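You operate a simulated robot arm through the tools that you are given. There is no shell and no other tool. Be economical: measure what you need, move in short steps, check, and stop when the job is done.

Carry out the task below with a simulated two-armed robot. There is one attempt and no reset: what you move stays moved.

JOB
Hang the green bag up, drop the red fob in the keys tray and file both bundles of envelopes.
Fine: the bag goes on the red hook, each bundle in the rack under its own word.

It is judged by the outcome, as a careful person would: the job done as asked, and still so three seconds after it is handed in. It fails if anything else is knocked over, pushed out of place, dropped, spilled or broken.

ROBOT AND FRAMES
Two 7-joint arms with fingered hands on one trunk, on a base that drives. Base frame: it is fixed to the floor where the robot stands at the start and does not move with it; the origin is under the middle of the robot, x ahead of it, y to its left, z up. Units: mm, degrees, N and s.
The left shoulder is at the start at [31, 167, 1323], the right one opposite. With the tool pointing down near the work surface each hand reaches from about 100 to 700 mm from the robot's upright axis, wherever it stands, measured 20 degrees to its own side. Places, roughly: keys tray [700, 200, 800]; red hook [800, 400, 1400]. Payload 3.6 kg a hand.
The TCP of each hand is the grasp point between the finger pads, 26 mm short of the fingertips. In the tool frame z runs along the fingers and y along their closing line. The gripper opens to 88 mm. The gripper's body begins 30 mm behind the TCP. The gripper is a hand of 3 fingers: y runs from the thumb to the fingers, the wrist lies at [-17, -98, -164] in the tool frame, and closing takes about 1.5 s.
Orientation is that of the tool frame in the base frame, as a unit quaternion [w, x, y, z]. With the fingers straight down and the wrist toward the robot, the tool's x, y and z point along [0, 1, 0], [1, 0, 0] and [0, 0, -1] of the base frame.

CONTROLS
- The arms move only by the tool play_rows. It takes "left_motion", "right_motion" or both (then of equal length, played together; a hand with none holds still); each is a list of rows, each an object (a shift or turn left out is 0, a gripper value left out holds the last) with "translation": the shift along the tool's x, y, z in mm, a list of three; "rotation": the turn, a rotation vector about the tool's x, y, z in rad, a list of three. In form: [{"translation": [x, y, z], "rotation": [rx, ry, rz]}, ...]. A call has 1 to 10 rows; each row shifts and turns the commanded pose from where the row before left it, along the tool's axes as they then stand. "left_gripper" and "right_gripper" are, for a hand that has rows, the finger opening in mm, from 0 to 88, set as the call begins (left out, the last holds). A row lasts 0.2 s, in which the tool goes at most 50 mm and 8.6 degrees; a call with a longer step from one row to the next is refused whole, and so is a gripper value outside its range. A pose out of reach is approached as far as the arm can. The call stops where the force on the tool passes 90 N (or 10 N more than at its start, if that is more) or the arm is blocked; 0.2 s more then pass. Each finger travels about 153 mm/s and halts on what it meets, pressing with about 29 N; the grip force reading is that of the motor and also rises with nothing between the fingers. The clock runs only during rows and for 0.2 s after the last one: add rows that do not move to give the fingers time. It gives the time, the measured TCP pose, the force on the tool (base axes), the opening and the grip force at its end, in the units of the frame above (readings bear some noise), with the torque about the TCP (base axes, N m) and any sound that the robot's microphone picked up.
- Cameras (640 x 400 px; columns grow to the right, rows downward): "scene" is now at [225.1, 2, 1265.1]; the picture's right is [0.21, -0.98, -0.01], its down [-0.09, -0.00, -1.00] and it looks along [0.97, 0.21, -0.08] (base axes); focal length 214 px, centre (320, 200). "left" rides on the left gripper at [-56, -80, -102] in its tool frame; the picture's right is [-0.73, -0.32, 0.60], its down [0.62, -0.67, 0.41] and it looks along [0.27, 0.68, 0.69] (tool axes); focal length 247 px, centre (320, 200). "right" rides on the right gripper at [56, -80, -102] in its tool frame; the picture's right is [-0.73, 0.32, -0.60], its down [-0.62, -0.66, 0.41] and it looks along [-0.27, 0.68, 0.69] (tool axes); focal length 247 px, centre (320, 200). There is no depth. A picture from a camera that has moved, and an enlarged one, comes with that camera's place and axes in the base frame and with its lens.
- camera(camera): a new picture of that camera. It takes no simulated time.
- lift_body(by): slides the trunk up (or, below 0, down) by that many mm; the arms and the scene camera ride with it, the base frame stays. It gives what a move gives, with no picture.
- steer(legs): drives the robot by 1 to 6 legs, each [ahead, left, turn to the left] in mm, mm and degrees, along the robot's own axes; the way and the turn of a leg run together, so that a leg with both is an arc; at most 1500 mm and 180 degrees a leg. The arms and the cameras ride along, it lands a little off, and it stops where it bumps. It gives what a move gives.
- move_fingers(fingers, thumb_bend, thumb_turn, hand): sets how far each is bent, from 0 (flat) to 1 (curled in); at 0.3 the hand is open as for a grip, at 0.7 the pads meet at the TCP. One left out holds its place. A second passes; each finger stops where it meets its share of the squeeze, and holds until it gets a number again. A gripper value or a shape takes the hand back. It gives what a move gives, with no picture; readings hold the bend of each and the force on the fingers (four entries, about 0 where the hand has none), thumb and palm. thumb_turn goes from beside the hand (0) to across from the fingers (1), as for a grip.
- grasp_type(shape, hand): the hand has 3 fingers and takes this shape, open, in about a second: jaw (thumb against the fingers, like two jaws); tri (thumb and two fingers); tip (a fingertip pinch); poke (one finger out to press); point (the index stretched); flat (the hand flat); cup (the hand cupped); fist (a fist). The gripper value then closes the fingers along that shape, each until it touches; the sizes above hold for jaw. It gives what a move gives, with no picture.
- head_to(pan, tilt): turns the head with the scene camera to pan (to the left, within 60 degrees either way) and tilt (down, from -29 to 69), counted from straight ahead of the robot. It gives what a move gives.
- close_up(camera, box): a new picture of the part [left, top, right, bottom] of that camera's present view, enlarged. It takes no simulated time.
- job_done(): hands the job in; it is judged then, once.

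Go step by step. Nothing tells you exact positions but the pictures and the camera data: compare them with the known pose of the tool, close in by small moves and look again before you grip or let go. The budget is 120 turns and 100 pictures, counting those below and the enlarged ones. Unless the task says otherwise, let go and move clear before handing in, and close with one line.

The tools are called after "Request:" as a command line: name --argument value ..., lists and objects as JSON in quotes. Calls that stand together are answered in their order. play_rows: Moves the arms, as the interface text tells. Its arguments: {"type":"object","properties":{"left_motion":{"type":"array"},"left_gripper":{"type":"number"},"right_motion":{"type":"array"},"right_gripper":{"type":"number"}},"required":[]} The other tools are called the same way: lift_body (by) slides the trunk up or down; grasp_type (shape, hand) gives the hand a shape; move_fingers (fingers, thumb_bend, thumb_turn, hand) moves the fingers one by one; steer (legs) drives the base; head_to (pan, tilt) turns the head that bears the scene camera; camera (camera) takes a picture; close_up (camera, box) takes an enlarged picture of a part of a camera's view; job_done () hands the job in.

At the start:

```text
time_s: 0.0
left_tool_pos: [315.1, 246.2, 1003.8]
left_tool_rot: [0.0, 0.706, 0.708, 0.001]
left_force: [-0.1, 0.4, -0.2]
left_torque: [0.0, 0.0, -0.04]
left_opening: 87.8
left_gripper_force: 0.1
left_shape: jaw
left_bend: [0.3, 0.3, 0.98]
left_finger forces: [0.0, 0.1, 0.1, 0.1, 0.1, 0.0]
right_tool_pos: [407.1, -77.9, 1535.2]
right_tool_rot: [-0.004, 0.707, 0.707, 0.006]
right_force: [-0.1, 0.0, -0.3]
right_torque: [0.02, 0.01, -0.02]
right_opening: 87.8
right_gripper_force: 0.1
right_shape: jaw
right_bend: [0.3, 0.3, 0.98]
right_finger forces: [0.0, 0.0, 0.0, 0.0, 0.1, 0.0]
trunk travel left (down, up): [-463.0, 295.0]
robot x, y, heading: [-1.4, 0.8, -0.1]
head pan, tilt: [12.0, 5.1]
```

scene: 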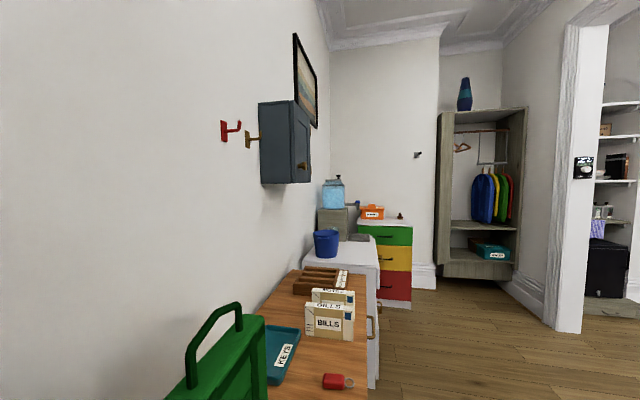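
right: 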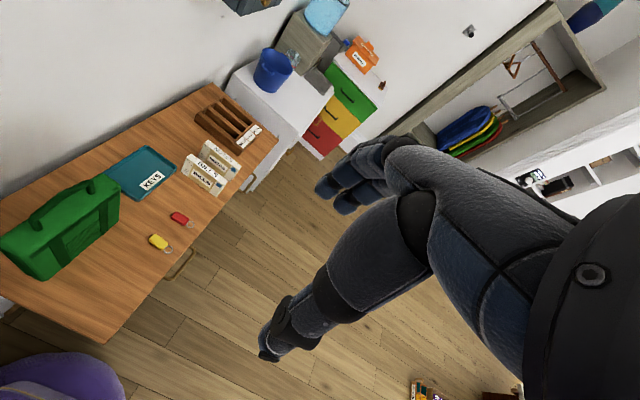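
left: 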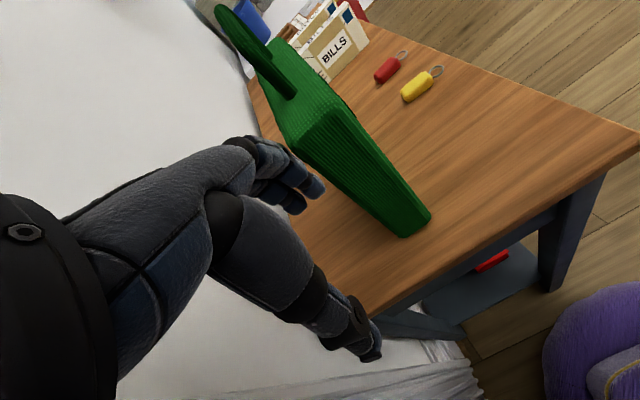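

I see a table along the left wall with a green bag, keys tray, red and yellow fobs, two envelope bundles and a rack; the hooks are on the wall. First I look from a few head angles to measure.

Request:
head_to --pan 35 --tilt 35

Request:
camera --camera "scene"

Request:
close_up --camera "right" --box '[0, 60, 320, 260]'

```text
time_s: 0.9
left_tool_pos: [313.8, 245.6, 1004.7]
left_tool_rot: [0.002, 0.706, 0.708, -0.001]
left_force: [0.3, -0.5, -0.1]
left_torque: [0.01, 0.01, 0.0]
left_opening: 87.7
left_gripper_force: 0.0
left_shape: jaw
left_bend: [0.3, 0.3, 0.98]
left_finger forces: [0.0, 0.0, 0.0, 0.1, 0.0, 0.0]
right_tool_pos: [405.2, -75.1, 1535.4]
right_tool_rot: [-0.004, 0.707, 0.707, 0.006]
right_force: [0.2, -0.5, -0.7]
right_torque: [-0.03, -0.03, 0.01]
right_opening: 87.7
right_gripper_force: 0.1
right_shape: jaw
right_bend: [0.3, 0.3, 0.98]
right_finger forces: [0.0, 0.2, 0.0, 0.0, 0.1, 0.0]
trunk travel left (down, up): [-463.0, 295.0]
robot x, y, heading: [1.3, -3.1, -0.0]
head pan, tilt: [35.0, 35.0]
```

```text
96 pictures are left
camera scene: at [207.5, 36.0, 1217.6], right [0.57, -0.82, -0.01], down [-0.47, -0.32, -0.82], along [0.67, 0.48, -0.56], focal length 214 px, centre (320, 200)
```

scene: 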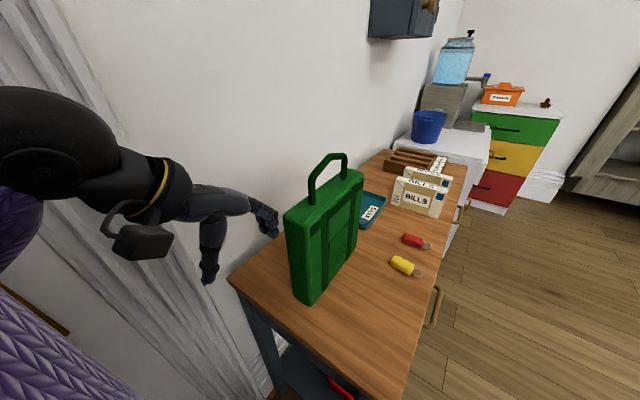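

```text
2.00 times, centred on (160, 160) of right
camera zoom: at [326.3, -19.3, 1638.0], right [0.32, -0.74, 0.59], down [-0.66, -0.62, -0.42], along [0.68, -0.26, -0.69], focal length 494 px, centre (640, 280)
```

zoom: 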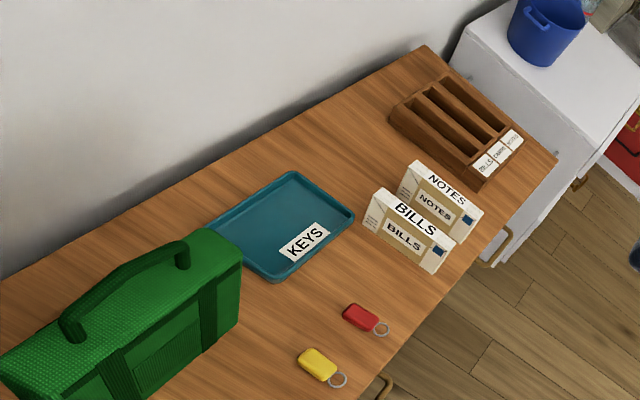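

The bag lies near x 390–600, y 200–250, lengthwise along the wall; fobs near y 70, rack near x 1100. I'll raise the left hand clear, then drive back-right to stand beside the table facing the wall.

Request:
play_rows --left_motion '[{"translation": [0, 0, -45]}, {"translation": [0, 0, -45]}, {"translation": [0, 0, -45]}, {"translation": [0, 0, -45]}, {"translation": [0, 0, -45]}, {"translation": [0, 0, -45]}, {"translation": [0, 0, -45]}, {"translation": [0, 0, -45]}]'

Request:
head_to --pan -30 --tilt 50

Request:
camera --camera "scene"

Request:
close_up --camera "left" --box '[160, 0, 640, 300]'

```text
time_s: 2.0
left_tool_pos: [257.7, 208.3, 1150.6]
left_tool_rot: [0.094, 0.687, 0.713, -0.107]
left_force: [0.3, 0.5, 0.2]
left_torque: [-0.02, 0.0, 0.02]
left_opening: 88.0
left_gripper_force: 0.0
left_shape: jaw
left_bend: [0.3, 0.3, 0.97]
left_finger forces: [0.0, 0.0, 0.1, 0.1, 0.0, 0.1]
left hand out of reach, approached as far as the arm can: row 1, 2, 3, 4
right_tool_pos: [335.3, -27.5, 1539.5]
right_tool_rot: [-0.003, 0.654, 0.756, 0.009]
right_force: [0.7, -0.3, -0.3]
right_torque: [0.01, 0.04, 0.04]
right_opening: 87.9
right_gripper_force: 0.1
right_shape: jaw
right_bend: [0.3, 0.3, 0.98]
right_finger forces: [0.1, 0.0, 0.0, 0.1, 0.1, 0.0]
trunk travel left (down, up): [-463.0, 295.0]
robot x, y, heading: [-62.4, -12.5, 8.4]
head pan, tilt: [35.0, 35.0]
stopped in row 5 (left hand): the arm was blocked; the commanded pose is now the measured one
```

```text
time_s: 3.3
left_tool_pos: [256.5, 205.3, 1151.6]
left_tool_rot: [0.094, 0.689, 0.711, -0.104]
left_force: [-0.4, -0.7, -1.0]
left_torque: [-0.01, 0.02, -0.04]
left_opening: 87.9
left_gripper_force: 0.0
left_shape: jaw
left_bend: [0.3, 0.3, 0.97]
left_finger forces: [0.0, 0.0, 0.1, 0.1, 0.0, 0.1]
right_tool_pos: [329.0, -31.6, 1541.6]
right_tool_rot: [0.0, 0.656, 0.755, 0.012]
right_force: [0.5, -0.1, 0.3]
right_torque: [-0.02, -0.02, 0.02]
right_opening: 87.7
right_gripper_force: 0.0
right_shape: jaw
right_bend: [0.3, 0.3, 0.98]
right_finger forces: [0.1, 0.0, 0.1, 0.0, 0.0, 0.0]
trunk travel left (down, up): [-463.0, 295.0]
robot x, y, heading: [-62.0, -8.7, 7.8]
head pan, tilt: [-30.0, 50.0]
```

```text
94 pictures are left
camera scene: at [129.9, -36.6, 1197.2], right [-0.38, -0.93, -0.02], down [-0.7, 0.3, -0.65], along [0.61, -0.23, -0.76], focal length 214 px, centre (320, 200)
```

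scene: 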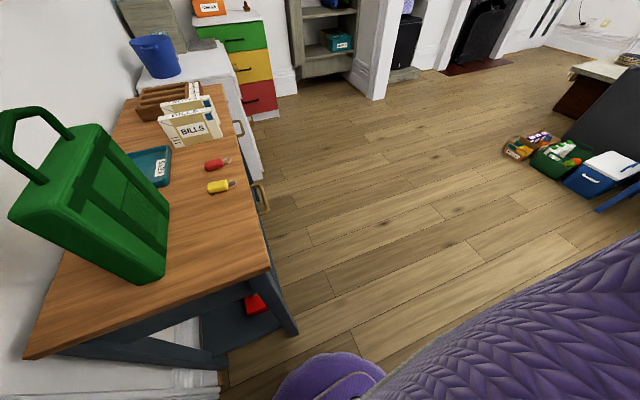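

```text
1.33 times, centred on (400, 150) of left
camera zoom: at [179.0, 176.5, 1265.7], right [-0.3, -0.88, -0.37], down [-0.69, 0.47, -0.55], along [0.66, 0.08, -0.75], focal length 329 px, centre (213, 267)
```

zoom: 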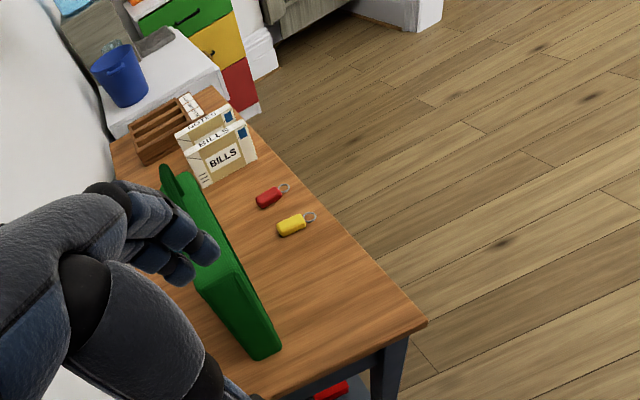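

The left arm hit something on the way (likely elbow on wall) and the base shifted slightly. I check what the purple thing around the robot is before driving.

Request:
head_to --pan -60 --tilt 45

Request:
camera --camera "scene"

Request:
head_to --pan 60 --tilt 20

Request:
camera --camera "scene"

Request:
camera --camera "right"

```text
time_s: 4.3
left_tool_pos: [256.0, 206.2, 1150.7]
left_tool_rot: [0.094, 0.689, 0.711, -0.105]
left_force: [0.5, 0.1, 0.1]
left_torque: [-0.02, 0.0, 0.0]
left_opening: 87.9
left_gripper_force: 0.1
left_shape: jaw
left_bend: [0.3, 0.3, 0.97]
left_finger forces: [0.0, 0.0, 0.0, 0.1, 0.0, 0.0]
right_tool_pos: [328.3, -30.0, 1540.3]
right_tool_rot: [0.0, 0.656, 0.754, 0.012]
right_force: [-0.6, 0.4, -0.9]
right_torque: [-0.03, -0.03, 0.02]
right_opening: 87.6
right_gripper_force: 0.2
right_shape: jaw
right_bend: [0.3, 0.3, 0.98]
right_finger forces: [0.1, 0.1, 0.0, 0.1, 0.0, 0.1]
trunk travel left (down, up): [-463.0, 295.0]
robot x, y, heading: [-63.1, -7.0, 7.6]
head pan, tilt: [-60.0, 45.0]
```

```text
92 pictures are left
camera scene: at [108.3, -71.9, 1203.2], right [-0.79, -0.61, -0.02], down [-0.43, 0.57, -0.7], along [0.44, -0.54, -0.71], focal length 214 px, centre (320, 200)
```

scene: 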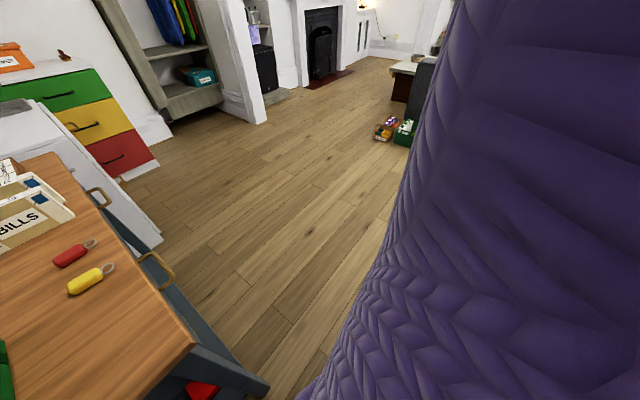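

```text
time_s: 6.3
left_tool_pos: [255.8, 205.9, 1151.8]
left_tool_rot: [0.094, 0.69, 0.71, -0.105]
left_force: [0.6, 0.3, 0.8]
left_torque: [-0.01, 0.0, 0.02]
left_opening: 88.0
left_gripper_force: 0.1
left_shape: jaw
left_bend: [0.3, 0.3, 0.97]
left_finger forces: [0.0, 0.1, 0.1, 0.0, 0.0, 0.0]
right_tool_pos: [329.6, -29.9, 1540.6]
right_tool_rot: [0.0, 0.656, 0.755, 0.011]
right_force: [0.6, -0.2, 0.8]
right_torque: [-0.03, 0.01, 0.0]
right_opening: 87.8
right_gripper_force: 0.0
right_shape: jaw
right_bend: [0.3, 0.3, 0.98]
right_finger forces: [0.0, 0.1, 0.0, 0.0, 0.1, 0.0]
trunk travel left (down, up): [-463.0, 295.0]
robot x, y, heading: [-58.9, -2.5, 7.8]
head pan, tilt: [60.0, 20.0]
```

```text
91 pictures are left
camera scene: at [92.8, 77.8, 1244.4], right [0.93, -0.38, 0.01], down [-0.12, -0.3, -0.95], along [0.36, 0.88, -0.32], focal length 214 px, centre (320, 200)
```

scene: 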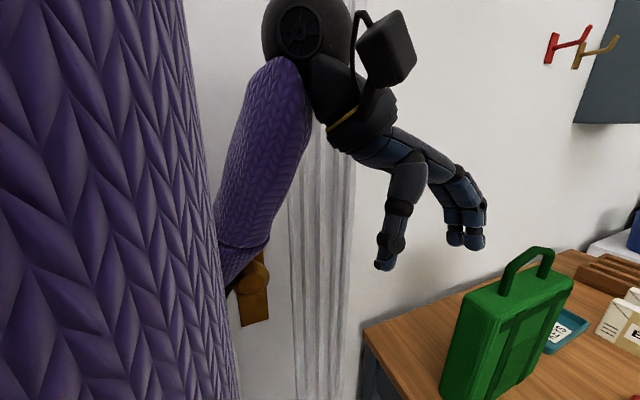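

```text
90 pictures are left
camera right: at [241.4, 12.1, 1642.9], right [0.41, -0.69, 0.59], down [-0.57, -0.7, -0.43], along [0.72, -0.16, -0.68], focal length 247 px, centre (320, 200)
```

right: 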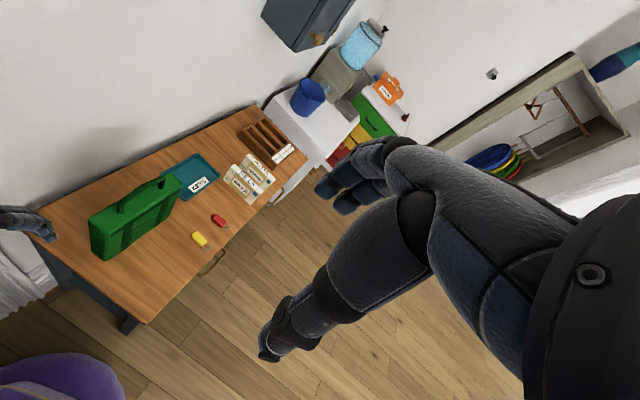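

The purple is the robot's own body, so the floor on the right is free. I drive right, ahead, and turn to face the wall beside the table.

Request:
steer --legs '[[0, 0, -7.8], [-30, -360, 0], [740, 0, 0], [0, 0, 90]]'

Request:
head_to --pan 15 --tilt 45

Request:
camera --camera "scene"

Request:
camera --camera "left"

```text
time_s: 16.6
left_tool_pos: [463.4, -4.5, 1146.1]
left_tool_rot: [0.142, 0.055, 0.988, -0.021]
left_force: [0.0, -0.4, -0.5]
left_torque: [0.02, 0.05, 0.02]
left_opening: 87.9
left_gripper_force: 0.3
left_shape: jaw
left_bend: [0.3, 0.3, 0.98]
left_finger forces: [0.1, 0.1, 0.1, 0.0, 0.0, 0.0]
right_tool_pos: [703.0, 36.9, 1534.7]
right_tool_rot: [0.0, 0.004, 1.0, -0.001]
right_force: [0.0, -0.3, -0.5]
right_torque: [0.03, -0.01, 0.03]
right_opening: 87.8
right_gripper_force: 0.1
right_shape: jaw
right_bend: [0.3, 0.3, 0.98]
right_finger forces: [0.1, 0.0, 0.1, 0.0, 0.1, 0.1]
trunk travel left (down, up): [-463.0, 295.0]
robot x, y, heading: [646.9, -371.7, 89.4]
head pan, tilt: [60.0, 20.0]
```

```text
time_s: 17.7
left_tool_pos: [462.3, -5.0, 1144.6]
left_tool_rot: [0.143, 0.055, 0.988, -0.02]
left_force: [0.3, 0.4, -1.0]
left_torque: [0.01, 0.04, 0.0]
left_opening: 87.7
left_gripper_force: 0.3
left_shape: jaw
left_bend: [0.3, 0.3, 0.98]
left_finger forces: [0.0, 0.1, 0.0, 0.0, 0.1, 0.1]
right_tool_pos: [704.1, 36.3, 1535.4]
right_tool_rot: [-0.001, 0.004, 1.0, 0.001]
right_force: [0.2, 0.3, 0.3]
right_torque: [-0.02, 0.02, 0.01]
right_opening: 87.9
right_gripper_force: 0.1
right_shape: jaw
right_bend: [0.3, 0.3, 0.98]
right_finger forces: [0.0, 0.0, 0.0, 0.0, 0.0, 0.0]
trunk travel left (down, up): [-463.0, 295.0]
robot x, y, heading: [646.1, -371.9, 89.1]
head pan, tilt: [15.0, 45.0]
```

```text
89 pictures are left
camera scene: at [626.8, -152.6, 1201.5], right [0.97, 0.25, 0.0], down [0.18, -0.68, -0.71], along [-0.18, 0.68, -0.71], focal length 214 px, centre (320, 200)
```

scene: 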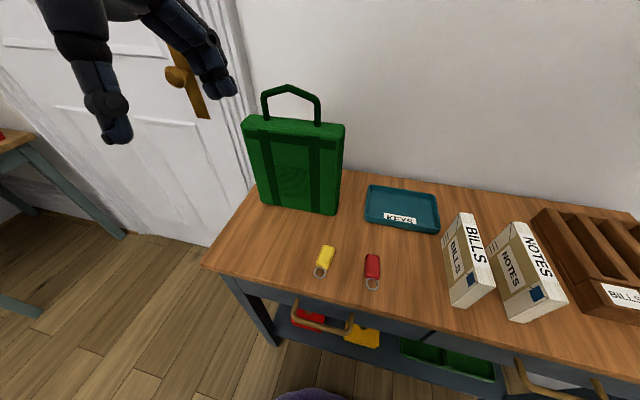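

```text
88 pictures are left
camera left: at [478.5, -85.5, 1260.4], right [0.83, -0.43, -0.36], down [-0.56, -0.62, -0.56], along [0.01, 0.66, -0.75], focal length 247 px, centre (320, 200)
```

left: 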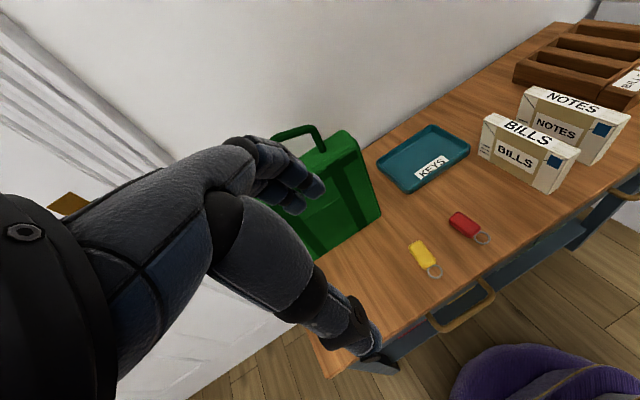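

I now have the bag at x 381–574, y≈190–245, top z≈1012 with a roof-shaped handle peaking near (471, 220, 1079). Now I look at the hook and take closer looks at the bag.

Request:
close_up --camera "scene" --box '[220, 70, 380, 230]'

Request:
close_up --camera "scene" --box '[300, 180, 640, 340]'

Request:
head_to --pan -15 --tilt -15

Request:
camera --camera "scene"

```text
2.50 times, centred on (300, 150) of scene
camera zoom: at [626.8, -152.6, 1201.5], right [0.97, 0.25, 0.0], down [0.18, -0.68, -0.71], along [-0.18, 0.68, -0.71], focal length 536 px, centre (370, 325)
```

zoom: 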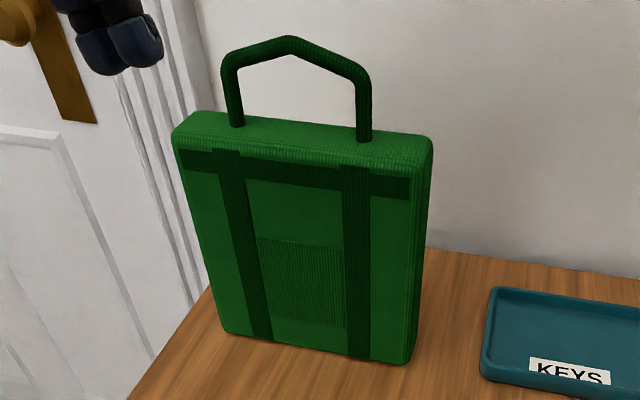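

```text
1.88 times, centred on (470, 260) of scene
camera zoom: at [626.8, -152.6, 1201.5], right [0.97, 0.25, 0.0], down [0.18, -0.68, -0.71], along [-0.18, 0.68, -0.71], focal length 404 px, centre (38, 87)
```

zoom: 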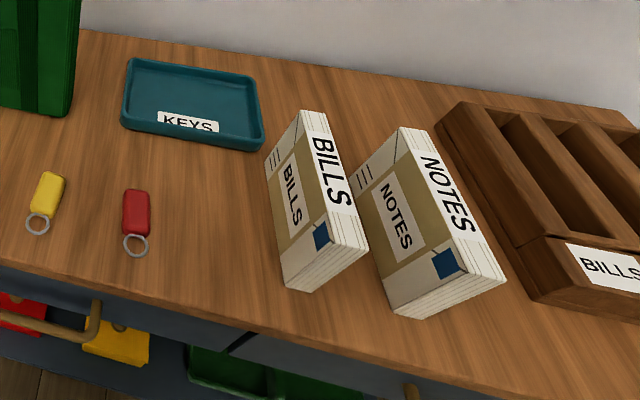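

```text
time_s: 19.0
left_tool_pos: [463.5, -5.1, 1145.0]
left_tool_rot: [0.143, 0.055, 0.988, -0.02]
left_force: [0.8, 0.6, -0.5]
left_torque: [-0.01, 0.0, 0.03]
left_opening: 87.9
left_gripper_force: 0.1
left_shape: jaw
left_bend: [0.3, 0.3, 0.98]
left_finger forces: [0.0, 0.0, 0.0, 0.1, 0.0, 0.1]
right_tool_pos: [703.6, 37.4, 1534.9]
right_tool_rot: [0.0, 0.005, 1.0, 0.0]
right_force: [-1.1, 0.5, 0.0]
right_torque: [-0.01, 0.03, -0.01]
right_opening: 87.7
right_gripper_force: 0.0
right_shape: jaw
right_bend: [0.3, 0.3, 0.98]
right_finger forces: [0.0, 0.0, 0.1, 0.0, 0.2, 0.1]
trunk travel left (down, up): [-463.0, 295.0]
robot x, y, heading: [645.0, -372.2, 89.6]
head pan, tilt: [-15.0, -15.0]
```

```text
85 pictures are left
camera scene: at [668.7, -153.8, 1294.8], right [0.96, -0.27, 0.0], down [0.07, 0.25, -0.97], along [0.26, 0.93, 0.26], focal length 214 px, centre (320, 200)
```

scene: 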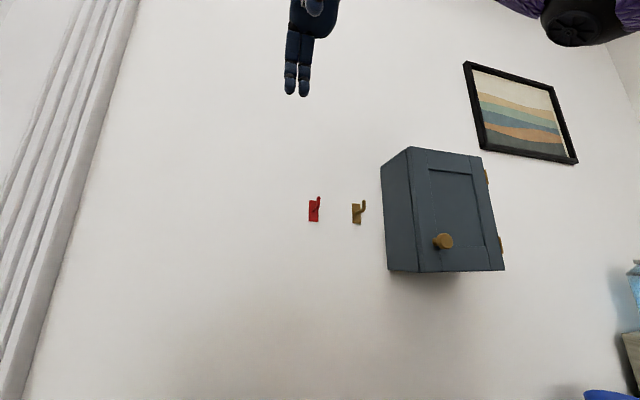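

Request:
close_up --camera "scene" --box '[280, 180, 380, 240]'

Request:
close_up --camera "right" --box '[0, 0, 320, 200]'

```text
6.40 times, centred on (330, 210) of scene
camera zoom: at [668.7, -153.8, 1294.8], right [0.96, -0.27, 0.0], down [0.07, 0.25, -0.97], along [0.26, 0.93, 0.26], focal length 1373 px, centre (256, 136)
```

zoom: 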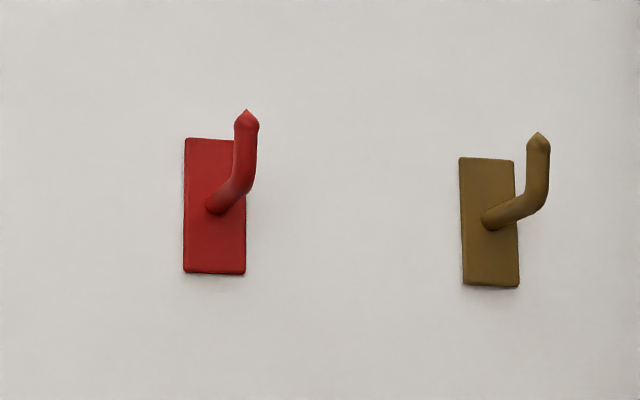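

```text
2.00 times, centred on (160, 100) of right
camera zoom: at [647.4, -42.3, 1637.7], right [0.74, 0.31, 0.6], down [0.62, -0.67, -0.41], along [0.27, 0.67, -0.69], focal length 494 px, centre (640, 400)
```

zoom: 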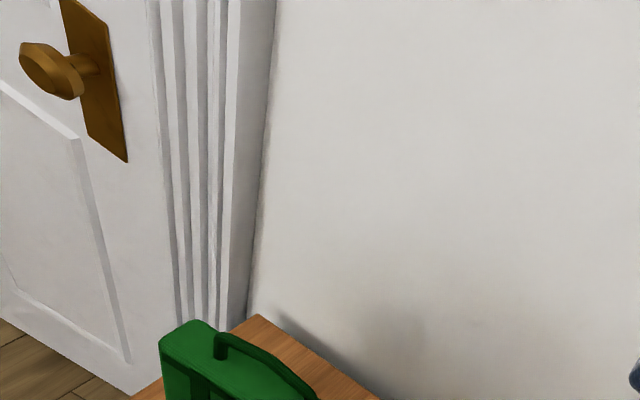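

The red hook: x≈808, peg z≈1418 projecting about 46 mm from the wall (y≈411) with tip up to ≈1450. I'll grip the handle's left half with the left hand, slightly tilted toward the wall; first orient the hand.

Request:
play_rows --left_motion '[{"rotation": [-0.1, 0.072, -0.028]}, {"rotation": [-0.1, 0.072, -0.028]}, {"rotation": [-0.1, 0.072, -0.028]}, {"rotation": [-0.1, 0.072, -0.028]}, {}]' --left_gripper 66

Request:
head_to --pan 15 --tilt 30

```text
time_s: 20.2
left_tool_pos: [468.0, 38.5, 1138.4]
left_tool_rot: [0.007, -0.026, 0.984, 0.176]
left_force: [-1.1, -0.2, 0.9]
left_torque: [0.02, -0.01, 0.0]
left_opening: 66.4
left_gripper_force: 0.0
left_shape: jaw
left_bend: [0.34, 0.51, 0.99]
left_finger forces: [0.0, 0.0, 0.1, 0.0, 0.0, 0.0]
left hand out of reach, approached as far as the arm can: row 1, 2, 3, 4
right_tool_pos: [704.2, 35.5, 1534.4]
right_tool_rot: [0.0, 0.004, 1.0, 0.001]
right_force: [0.5, 0.1, -0.3]
right_torque: [0.0, -0.05, 0.01]
right_opening: 87.8
right_gripper_force: 0.1
right_shape: jaw
right_bend: [0.3, 0.3, 0.98]
right_finger forces: [0.0, 0.0, 0.0, 0.0, 0.0, 0.1]
trunk travel left (down, up): [-463.0, 295.0]
robot x, y, heading: [650.0, -371.5, 89.5]
head pan, tilt: [-15.0, -15.0]
```

```text
time_s: 21.4
left_tool_pos: [467.7, 39.2, 1138.7]
left_tool_rot: [0.007, -0.026, 0.984, 0.176]
left_force: [-0.2, -0.2, -0.4]
left_torque: [-0.01, 0.03, 0.01]
left_opening: 66.3
left_gripper_force: 0.1
left_shape: jaw
left_bend: [0.34, 0.51, 0.99]
left_finger forces: [0.0, 0.0, 0.0, 0.0, 0.0, 0.0]
right_tool_pos: [704.0, 37.8, 1535.7]
right_tool_rot: [0.0, 0.004, 1.0, -0.001]
right_force: [0.0, 0.0, -0.9]
right_torque: [0.01, -0.01, -0.02]
right_opening: 87.9
right_gripper_force: 0.0
right_shape: jaw
right_bend: [0.3, 0.3, 0.98]
right_finger forces: [0.0, 0.0, 0.1, 0.1, 0.1, 0.0]
trunk travel left (down, up): [-463.0, 295.0]
robot x, y, heading: [646.1, -373.4, 89.6]
head pan, tilt: [15.0, 30.0]
```

Request:
play_rows --left_motion '[{"translation": [5.6, 35, 10]}, {"translation": [5.6, 35, 10]}, {"translation": [5.6, 35, 10]}, {"translation": [5.6, 35, 10]}, {"translation": [5.6, 35, 10]}, {}]'

Request:
camera --camera "scene"

Request:
camera --camera "left"

```text
time_s: 22.8
left_tool_pos: [431.8, 222.2, 1153.2]
left_tool_rot: [0.007, -0.026, 0.984, 0.176]
left_force: [-0.3, -0.2, 0.1]
left_torque: [0.02, 0.01, 0.01]
left_opening: 66.3
left_gripper_force: 0.1
left_shape: jaw
left_bend: [0.34, 0.51, 0.99]
left_finger forces: [0.0, 0.0, 0.0, 0.0, 0.1, 0.1]
right_tool_pos: [703.0, 36.8, 1536.4]
right_tool_rot: [0.0, 0.004, 1.0, 0.001]
right_force: [-0.8, -0.9, 0.6]
right_torque: [-0.01, -0.03, -0.01]
right_opening: 87.8
right_gripper_force: 0.2
right_shape: jaw
right_bend: [0.3, 0.3, 0.98]
right_finger forces: [0.1, 0.0, 0.0, 0.1, 0.1, 0.0]
trunk travel left (down, up): [-463.0, 295.0]
robot x, y, heading: [646.3, -370.5, 89.6]
head pan, tilt: [15.0, 30.0]
```

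```text
82 pictures are left
camera scene: at [624.5, -144.2, 1224.2], right [0.97, 0.25, 0.0], down [0.12, -0.48, -0.87], along [-0.22, 0.84, -0.5], focal length 214 px, centre (320, 200)
```

scene: 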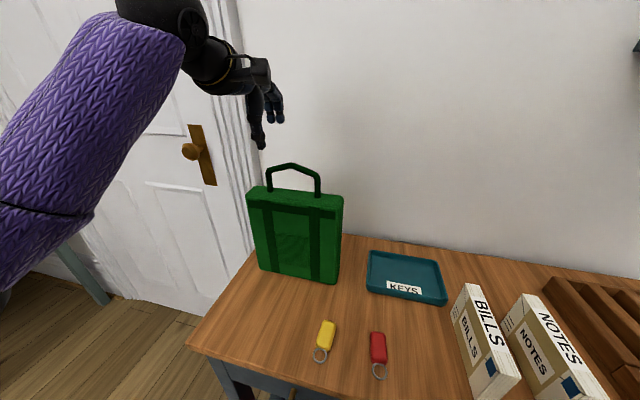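

```text
81 pictures are left
camera left: at [491.5, 113.0, 1221.0], right [0.75, -0.05, -0.65], down [-0.58, -0.51, -0.63], along [-0.3, 0.86, -0.42], focal length 247 px, centre (320, 200)
```

left: 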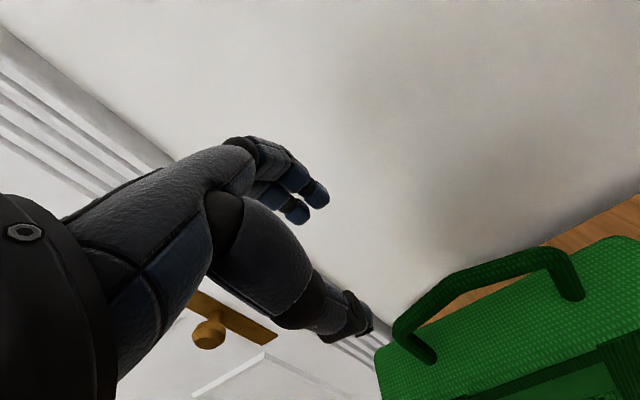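

Request:
play_rows --left_motion '[{"translation": [-9.4, -10, 14.2]}, {"translation": [-9.4, -10, 14.2]}, {}]'

Request:
close_up --camera "left" --box '[200, 100, 640, 400]'

Request:
close_up --camera "scene" --box '[220, 60, 380, 220]'

```text
time_s: 23.6
left_tool_pos: [451.5, 212.2, 1118.9]
left_tool_rot: [0.007, -0.026, 0.984, 0.177]
left_force: [1.1, -0.2, 0.1]
left_torque: [0.03, -0.02, -0.01]
left_opening: 66.1
left_gripper_force: 0.2
left_shape: jaw
left_bend: [0.34, 0.51, 0.99]
left_finger forces: [0.0, 0.1, 0.1, 0.0, 0.1, 0.0]
right_tool_pos: [705.0, 36.4, 1535.1]
right_tool_rot: [0.001, 0.004, 1.0, 0.0]
right_force: [-0.2, -0.1, -0.7]
right_torque: [-0.01, -0.03, 0.0]
right_opening: 88.0
right_gripper_force: 0.1
right_shape: jaw
right_bend: [0.3, 0.3, 0.98]
right_finger forces: [0.0, 0.0, 0.1, 0.0, 0.1, 0.0]
trunk travel left (down, up): [-463.0, 295.0]
robot x, y, heading: [644.6, -372.4, 89.4]
head pan, tilt: [15.0, 30.0]
```

```text
1.33 times, centred on (420, 250) of left
camera zoom: at [511.8, 104.0, 1186.9], right [0.75, -0.05, -0.66], down [-0.58, -0.51, -0.63], along [-0.3, 0.86, -0.42], focal length 329 px, centre (187, 133)
```

zoom: 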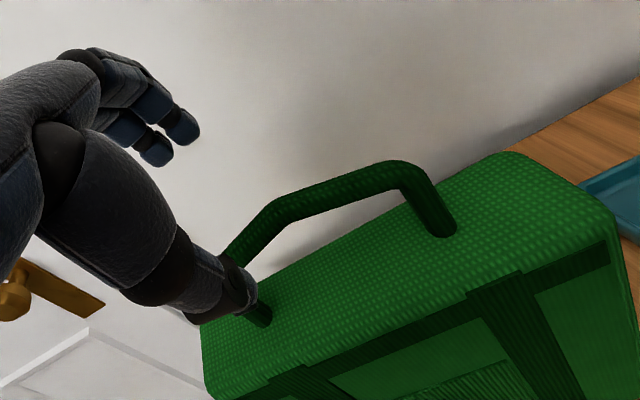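

```text
2.50 times, centred on (300, 140) of scene
camera zoom: at [624.5, -143.7, 1224.1], right [0.97, 0.25, 0.0], down [0.12, -0.48, -0.87], along [-0.22, 0.84, -0.5], focal length 536 px, centre (370, 350)
```

zoom: 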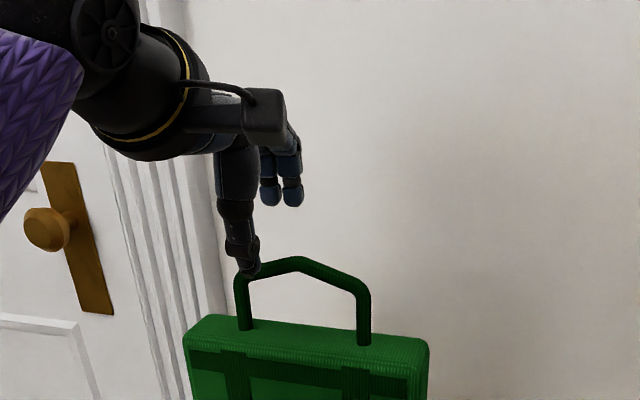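

Request:
play_rows --left_motion '[{"translation": [1.5, -4.2, 13]}, {"translation": [1.5, -4.2, 13]}, {"translation": [1.5, -4.2, 13]}, {"translation": [1.5, -4.2, 13]}, {}]'

Request:
close_up --camera "left" --box '[200, 100, 640, 400]'

Request:
close_up --camera "scene" --box '[220, 60, 380, 220]'

```text
time_s: 24.8
left_tool_pos: [445.1, 213.9, 1064.1]
left_tool_rot: [0.007, -0.027, 0.984, 0.176]
left_force: [0.1, -0.2, -0.2]
left_torque: [0.0, 0.01, 0.02]
left_opening: 66.4
left_gripper_force: 0.1
left_shape: jaw
left_bend: [0.34, 0.51, 0.99]
left_finger forces: [0.0, 0.0, 0.0, 0.1, 0.0, 0.1]
right_tool_pos: [704.1, 36.5, 1535.3]
right_tool_rot: [0.0, 0.005, 1.0, 0.0]
right_force: [-0.2, 0.3, 0.9]
right_torque: [0.01, 0.0, 0.01]
right_opening: 87.7
right_gripper_force: 0.0
right_shape: jaw
right_bend: [0.3, 0.3, 0.98]
right_finger forces: [0.0, 0.0, 0.1, 0.0, 0.0, 0.1]
trunk travel left (down, up): [-463.0, 295.0]
robot x, y, heading: [647.3, -368.6, 89.4]
head pan, tilt: [15.0, 30.0]
```

```text
1.33 times, centred on (420, 250) of left
camera zoom: at [505.7, 105.1, 1132.0], right [0.75, -0.05, -0.66], down [-0.58, -0.51, -0.63], along [-0.3, 0.86, -0.42], focal length 329 px, centre (187, 133)
```

zoom: 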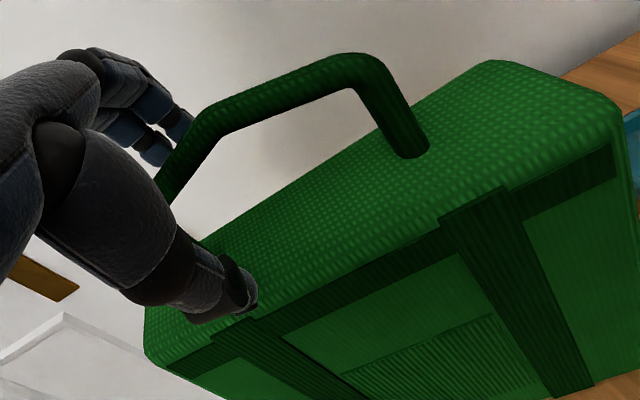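

```text
2.50 times, centred on (300, 140) of scene
camera zoom: at [624.7, -143.7, 1224.1], right [0.97, 0.25, 0.0], down [0.12, -0.48, -0.87], along [-0.22, 0.84, -0.5], focal length 536 px, centre (370, 350)
```

zoom: 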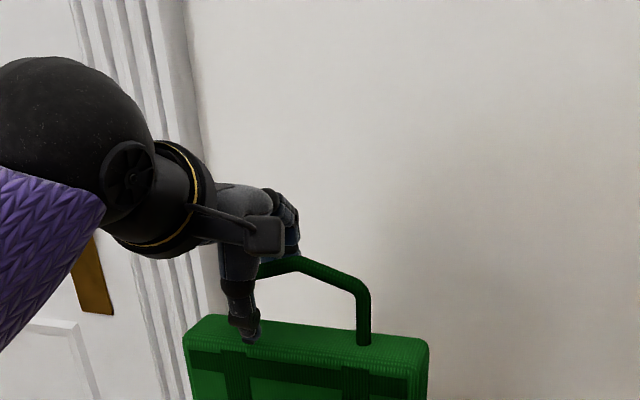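

The bar sits between thumb and fingers; I close and lift slightly.

Request:
play_rows --left_motion '[{}, {}, {}, {}, {}, {}, {}, {}]' --left_gripper 0

Request:
close_up --camera "scene" --box '[220, 60, 380, 220]'

Request:
close_up --camera "left" --box '[200, 100, 640, 400]'

```text
time_s: 26.6
left_tool_pos: [445.0, 213.1, 1062.7]
left_tool_rot: [0.007, -0.026, 0.984, 0.177]
left_force: [0.6, 1.0, 0.7]
left_torque: [0.03, 0.0, -0.01]
left_opening: 0.0
left_gripper_force: 28.9
left_shape: jaw
left_bend: [0.7, 0.71, 1.0]
left_finger forces: [0.0, 0.1, 0.1, 0.0, 1.1, 0.0]
right_tool_pos: [704.0, 37.4, 1535.2]
right_tool_rot: [-0.001, 0.004, 1.0, -0.001]
right_force: [0.0, -0.3, -0.2]
right_torque: [0.02, 0.01, 0.0]
right_opening: 87.8
right_gripper_force: 0.0
right_shape: jaw
right_bend: [0.3, 0.3, 0.98]
right_finger forces: [0.0, 0.0, 0.1, 0.0, 0.1, 0.0]
trunk travel left (down, up): [-463.0, 295.0]
robot x, y, heading: [646.4, -369.5, 89.5]
head pan, tilt: [15.0, 30.0]
```

```text
2.50 times, centred on (300, 140) of scene
camera zoom: at [624.6, -143.7, 1224.1], right [0.97, 0.25, 0.0], down [0.12, -0.48, -0.87], along [-0.22, 0.84, -0.5], focal length 536 px, centre (370, 350)
```

zoom: 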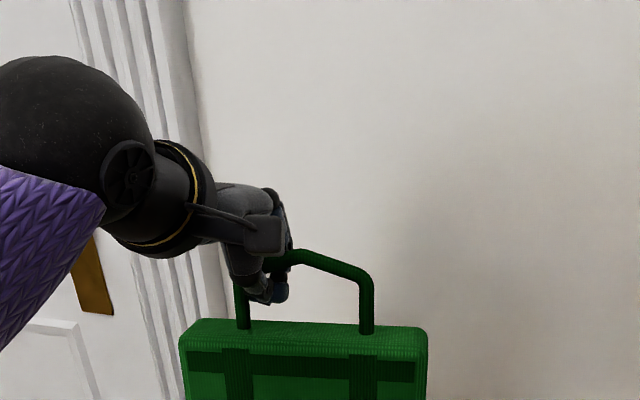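

```text
1.33 times, centred on (420, 250) of left
camera zoom: at [505.7, 105.2, 1132.3], right [0.75, -0.05, -0.66], down [-0.58, -0.51, -0.63], along [-0.3, 0.86, -0.42], focal length 329 px, centre (187, 133)
```

zoom: 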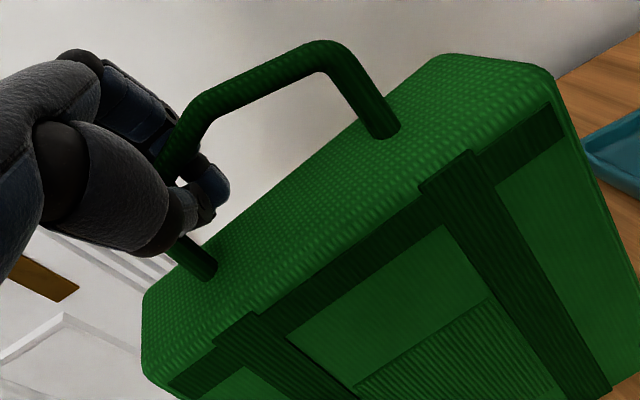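

The fingers closed under the bar without pinching it (bar sits deeper in the hand). I open, back up along the tool axis and look again.

Request:
play_rows --left_motion '[{}, {}, {}, {}]' --left_gripper 66

Request:
close_up --camera "left" --box '[200, 100, 640, 400]'

Request:
close_up --camera "scene" --box '[220, 60, 380, 220]'

```text
time_s: 27.6
left_tool_pos: [445.1, 213.5, 1063.1]
left_tool_rot: [0.007, -0.026, 0.984, 0.178]
left_force: [-0.2, -0.8, 0.9]
left_torque: [0.0, 0.0, 0.03]
left_opening: 66.0
left_gripper_force: 0.1
left_shape: jaw
left_bend: [0.34, 0.52, 0.99]
left_finger forces: [0.1, 0.0, 0.0, 0.1, 0.0, 0.0]
right_tool_pos: [703.5, 37.2, 1535.5]
right_tool_rot: [0.0, 0.004, 1.0, 0.0]
right_force: [-0.5, -0.2, -0.1]
right_torque: [0.01, 0.0, 0.01]
right_opening: 87.9
right_gripper_force: 0.1
right_shape: jaw
right_bend: [0.3, 0.3, 0.98]
right_finger forces: [0.1, 0.0, 0.0, 0.0, 0.0, 0.0]
trunk travel left (down, up): [-463.0, 295.0]
robot x, y, heading: [642.7, -368.5, 89.5]
head pan, tilt: [15.0, 30.0]
```

```text
1.33 times, centred on (420, 250) of left
camera zoom: at [505.7, 105.2, 1132.3], right [0.75, -0.05, -0.66], down [-0.58, -0.51, -0.63], along [-0.3, 0.86, -0.42], focal length 329 px, centre (187, 133)
```

zoom: 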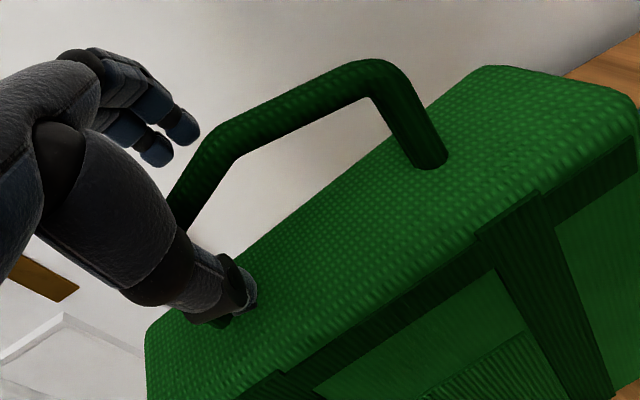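

```text
2.50 times, centred on (300, 140) of scene
camera zoom: at [624.6, -143.8, 1224.1], right [0.97, 0.25, 0.0], down [0.12, -0.48, -0.87], along [-0.22, 0.84, -0.5], focal length 536 px, centre (370, 350)
```

zoom: 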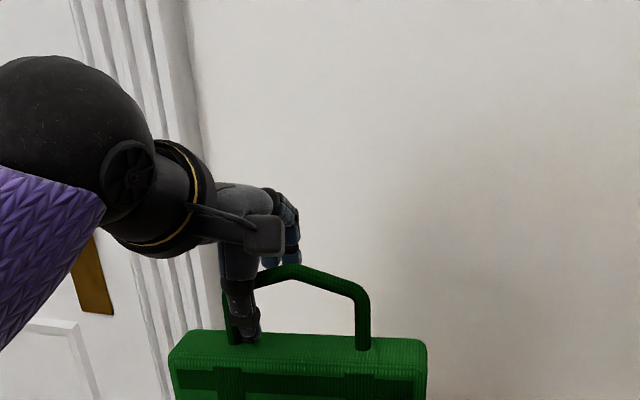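

Request:
play_rows --left_motion '[{"translation": [-4.9, -3, -16]}, {}]'

Request:
play_rows --left_motion '[{}, {}, {}, {}, {}, {}, {}, {}]' --left_gripper 0

Request:
close_up --camera "left" --box '[200, 100, 640, 400]'

Request:
close_up --camera "scene" --box '[220, 60, 380, 220]'

```text
time_s: 28.2
left_tool_pos: [449.1, 205.3, 1077.1]
left_tool_rot: [0.007, -0.028, 0.984, 0.176]
left_force: [0.6, -0.3, -0.1]
left_torque: [-0.02, 0.02, 0.0]
left_opening: 65.8
left_gripper_force: 0.1
left_shape: jaw
left_bend: [0.34, 0.52, 0.99]
left_finger forces: [0.0, 0.0, 0.0, 0.0, 0.0, 0.1]
right_tool_pos: [704.7, 37.9, 1536.1]
right_tool_rot: [0.0, 0.004, 1.0, 0.0]
right_force: [-0.2, 0.2, -0.6]
right_torque: [0.01, -0.04, 0.03]
right_opening: 87.8
right_gripper_force: 0.0
right_shape: jaw
right_bend: [0.3, 0.3, 0.98]
right_finger forces: [0.0, 0.1, 0.1, 0.0, 0.0, 0.1]
trunk travel left (down, up): [-463.0, 295.0]
robot x, y, heading: [648.6, -371.8, 89.4]
head pan, tilt: [15.0, 30.0]
```

```text
time_s: 30.0
left_tool_pos: [451.8, 206.0, 1078.1]
left_tool_rot: [0.007, -0.025, 0.984, 0.177]
left_force: [-0.2, -0.9, -1.2]
left_torque: [-0.01, 0.01, 0.0]
left_opening: 0.1
left_gripper_force: 29.1
left_shape: jaw
left_bend: [0.7, 0.73, 1.0]
left_finger forces: [7.4, 12.5, 0.0, 0.0, 26.2, 0.1]
right_tool_pos: [704.7, 37.2, 1535.5]
right_tool_rot: [-0.001, 0.005, 1.0, 0.0]
right_force: [-0.3, -0.3, 0.7]
right_torque: [0.02, 0.0, 0.02]
right_opening: 87.8
right_gripper_force: 0.0
right_shape: jaw
right_bend: [0.3, 0.3, 0.98]
right_finger forces: [0.1, 0.0, 0.0, 0.1, 0.0, 0.0]
trunk travel left (down, up): [-463.0, 295.0]
robot x, y, heading: [645.7, -369.0, 89.7]
head pan, tilt: [15.0, 30.0]
```

```text
1.33 times, centred on (420, 250) of left
camera zoom: at [510.8, 97.6, 1145.9], right [0.75, -0.05, -0.66], down [-0.58, -0.51, -0.63], along [-0.3, 0.86, -0.42], focal length 329 px, centre (187, 133)
```

zoom: 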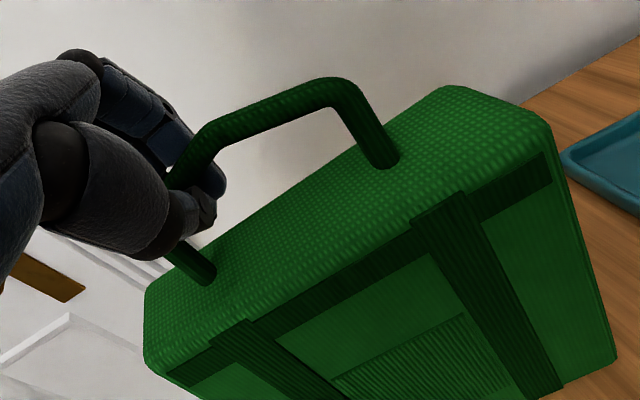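

```text
2.50 times, centred on (300, 140) of scene
camera zoom: at [624.6, -143.7, 1224.1], right [0.97, 0.25, 0.0], down [0.12, -0.48, -0.87], along [-0.22, 0.84, -0.5], focal length 536 px, centre (370, 350)
```

zoom: 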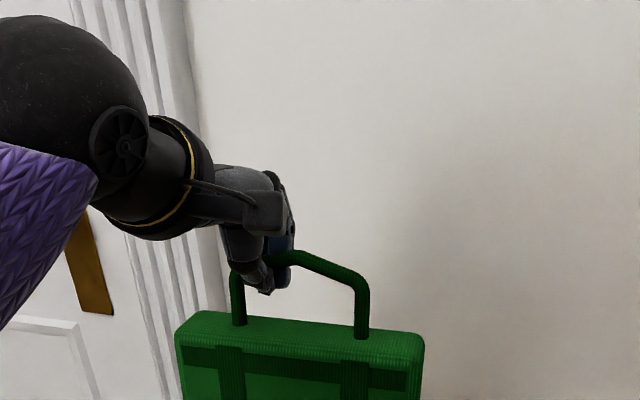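

Finger forces now show real contact. I lift a little and check how the bag hangs.

Request:
play_rows --left_motion '[{"translation": [0, 5, -14]}, {"translation": [0, 5, -14]}, {"translation": [0, 5, -14]}, {}]'

Request:
camera --camera "scene"

Request:
close_up --camera "left" --box '[200, 100, 640, 400]'

```text
time_s: 31.0
left_tool_pos: [448.4, 205.5, 1123.4]
left_tool_rot: [0.007, -0.027, 0.984, 0.176]
left_force: [-0.3, -0.9, -1.1]
left_torque: [0.03, 0.02, -0.02]
left_opening: 0.2
left_gripper_force: 29.0
left_shape: jaw
left_bend: [0.7, 0.73, 1.0]
left_finger forces: [7.7, 3.5, 0.0, 0.0, 26.2, 0.0]
right_tool_pos: [703.8, 36.5, 1535.5]
right_tool_rot: [0.0, 0.004, 1.0, 0.0]
right_force: [0.2, -2.0, 0.2]
right_torque: [0.01, 0.02, 0.05]
right_opening: 87.9
right_gripper_force: 0.1
right_shape: jaw
right_bend: [0.3, 0.3, 0.98]
right_finger forces: [0.0, 0.0, 0.0, 0.0, 0.0, 0.0]
trunk travel left (down, up): [-463.0, 295.0]
robot x, y, heading: [649.6, -371.7, 89.5]
head pan, tilt: [15.0, 30.0]
```

```text
70 pictures are left
camera scene: at [624.5, -143.7, 1224.1], right [0.97, 0.25, 0.0], down [0.12, -0.48, -0.87], along [-0.22, 0.84, -0.5], focal length 214 px, centre (320, 200)
```

scene: 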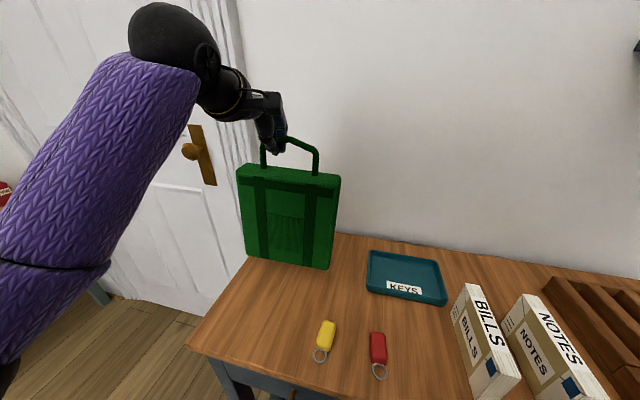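

```text
1.33 times, centred on (420, 250) of left
camera zoom: at [510.1, 96.7, 1190.9], right [0.75, -0.05, -0.66], down [-0.58, -0.51, -0.63], along [-0.3, 0.86, -0.42], focal length 329 px, centre (187, 133)
```

zoom: 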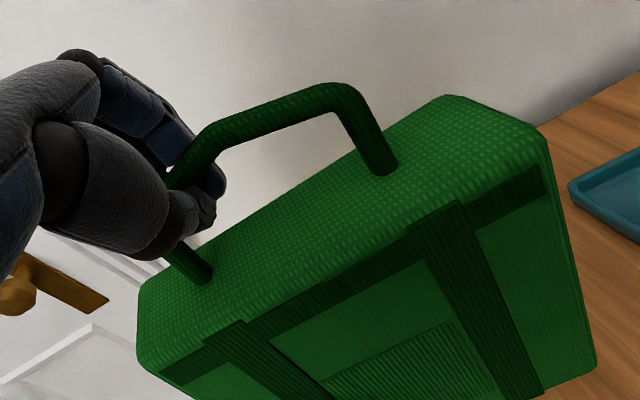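

The bag is held and hanging. I raise the trunk fully so the bag gets up to hook height.

Request:
lift_body --by 290

Request:
steer --legs '[[0, -260, 0]]'

Request:
head_to --pan 15 --tilt 15

Request:
camera --camera "scene"

```text
time_s: 33.9
left_tool_pos: [450.7, 206.6, 1412.3]
left_tool_rot: [0.007, -0.027, 0.984, 0.176]
left_force: [-0.3, -0.6, -0.1]
left_torque: [-0.01, 0.03, 0.01]
left_opening: 0.1
left_gripper_force: 29.0
left_shape: jaw
left_bend: [0.7, 0.73, 1.0]
left_finger forces: [7.4, 3.4, 0.0, 0.1, 26.1, 0.0]
right_tool_pos: [703.4, 37.0, 1823.6]
right_tool_rot: [0.001, 0.004, 1.0, -0.001]
right_force: [0.2, -0.3, 0.6]
right_torque: [-0.02, -0.02, 0.02]
right_opening: 87.8
right_gripper_force: 0.1
right_shape: jaw
right_bend: [0.3, 0.3, 0.98]
right_finger forces: [0.0, 0.0, 0.0, 0.0, 0.0, 0.0]
trunk travel left (down, up): [-753.0, 5.0]
robot x, y, heading: [650.2, -372.7, 89.5]
head pan, tilt: [15.0, 30.0]
```

```text
time_s: 35.8
left_tool_pos: [710.7, 204.3, 1412.1]
left_tool_rot: [0.006, -0.027, 0.984, 0.176]
left_force: [0.5, -0.8, -1.4]
left_torque: [0.02, 0.03, 0.0]
left_opening: 0.2
left_gripper_force: 28.4
left_shape: jaw
left_bend: [0.7, 0.73, 1.0]
left_finger forces: [7.5, 4.2, 0.0, 0.1, 25.9, 0.0]
right_tool_pos: [964.0, 34.8, 1824.8]
right_tool_rot: [0.001, 0.004, 1.0, 0.0]
right_force: [0.1, -0.5, 0.0]
right_torque: [-0.01, 0.03, 0.0]
right_opening: 88.1
right_gripper_force: 0.1
right_shape: jaw
right_bend: [0.3, 0.3, 0.98]
right_finger forces: [0.1, 0.1, 0.0, 0.1, 0.0, 0.0]
trunk travel left (down, up): [-753.0, 5.0]
robot x, y, heading: [910.4, -375.5, 89.3]
head pan, tilt: [15.0, 30.0]
```

```text
time_s: 36.5
left_tool_pos: [712.0, 203.9, 1411.0]
left_tool_rot: [0.007, -0.027, 0.984, 0.175]
left_force: [0.5, -0.2, -1.4]
left_torque: [0.01, 0.03, 0.0]
left_opening: 0.0
left_gripper_force: 29.2
left_shape: jaw
left_bend: [0.7, 0.73, 1.0]
left_finger forces: [7.2, 4.2, 0.1, 0.0, 26.0, 0.1]
right_tool_pos: [966.3, 34.6, 1825.7]
right_tool_rot: [0.0, 0.003, 1.0, 0.001]
right_force: [1.0, 0.5, 0.5]
right_torque: [0.02, -0.02, 0.0]
right_opening: 87.9
right_gripper_force: 0.2
right_shape: jaw
right_bend: [0.3, 0.3, 0.98]
right_finger forces: [0.0, 0.0, 0.0, 0.0, 0.0, 0.1]
trunk travel left (down, up): [-753.0, 5.0]
robot x, y, heading: [912.3, -374.2, 89.4]
head pan, tilt: [15.0, 15.0]
```

```text
68 pictures are left
camera scene: at [886.4, -150.9, 1542.9], right [0.97, 0.25, 0.0], down [0.06, -0.25, -0.97], along [-0.24, 0.94, -0.26], focal length 214 px, centre (320, 200)
```

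scene: 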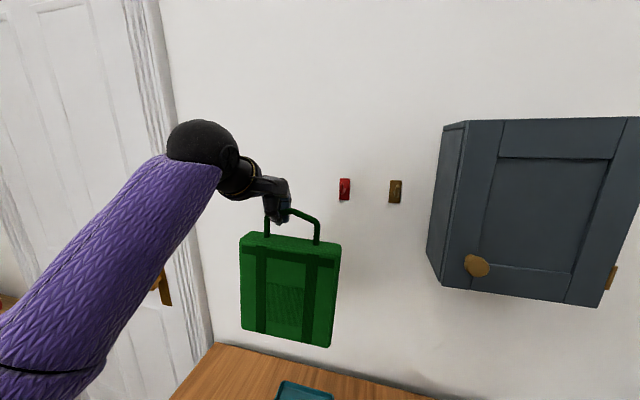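

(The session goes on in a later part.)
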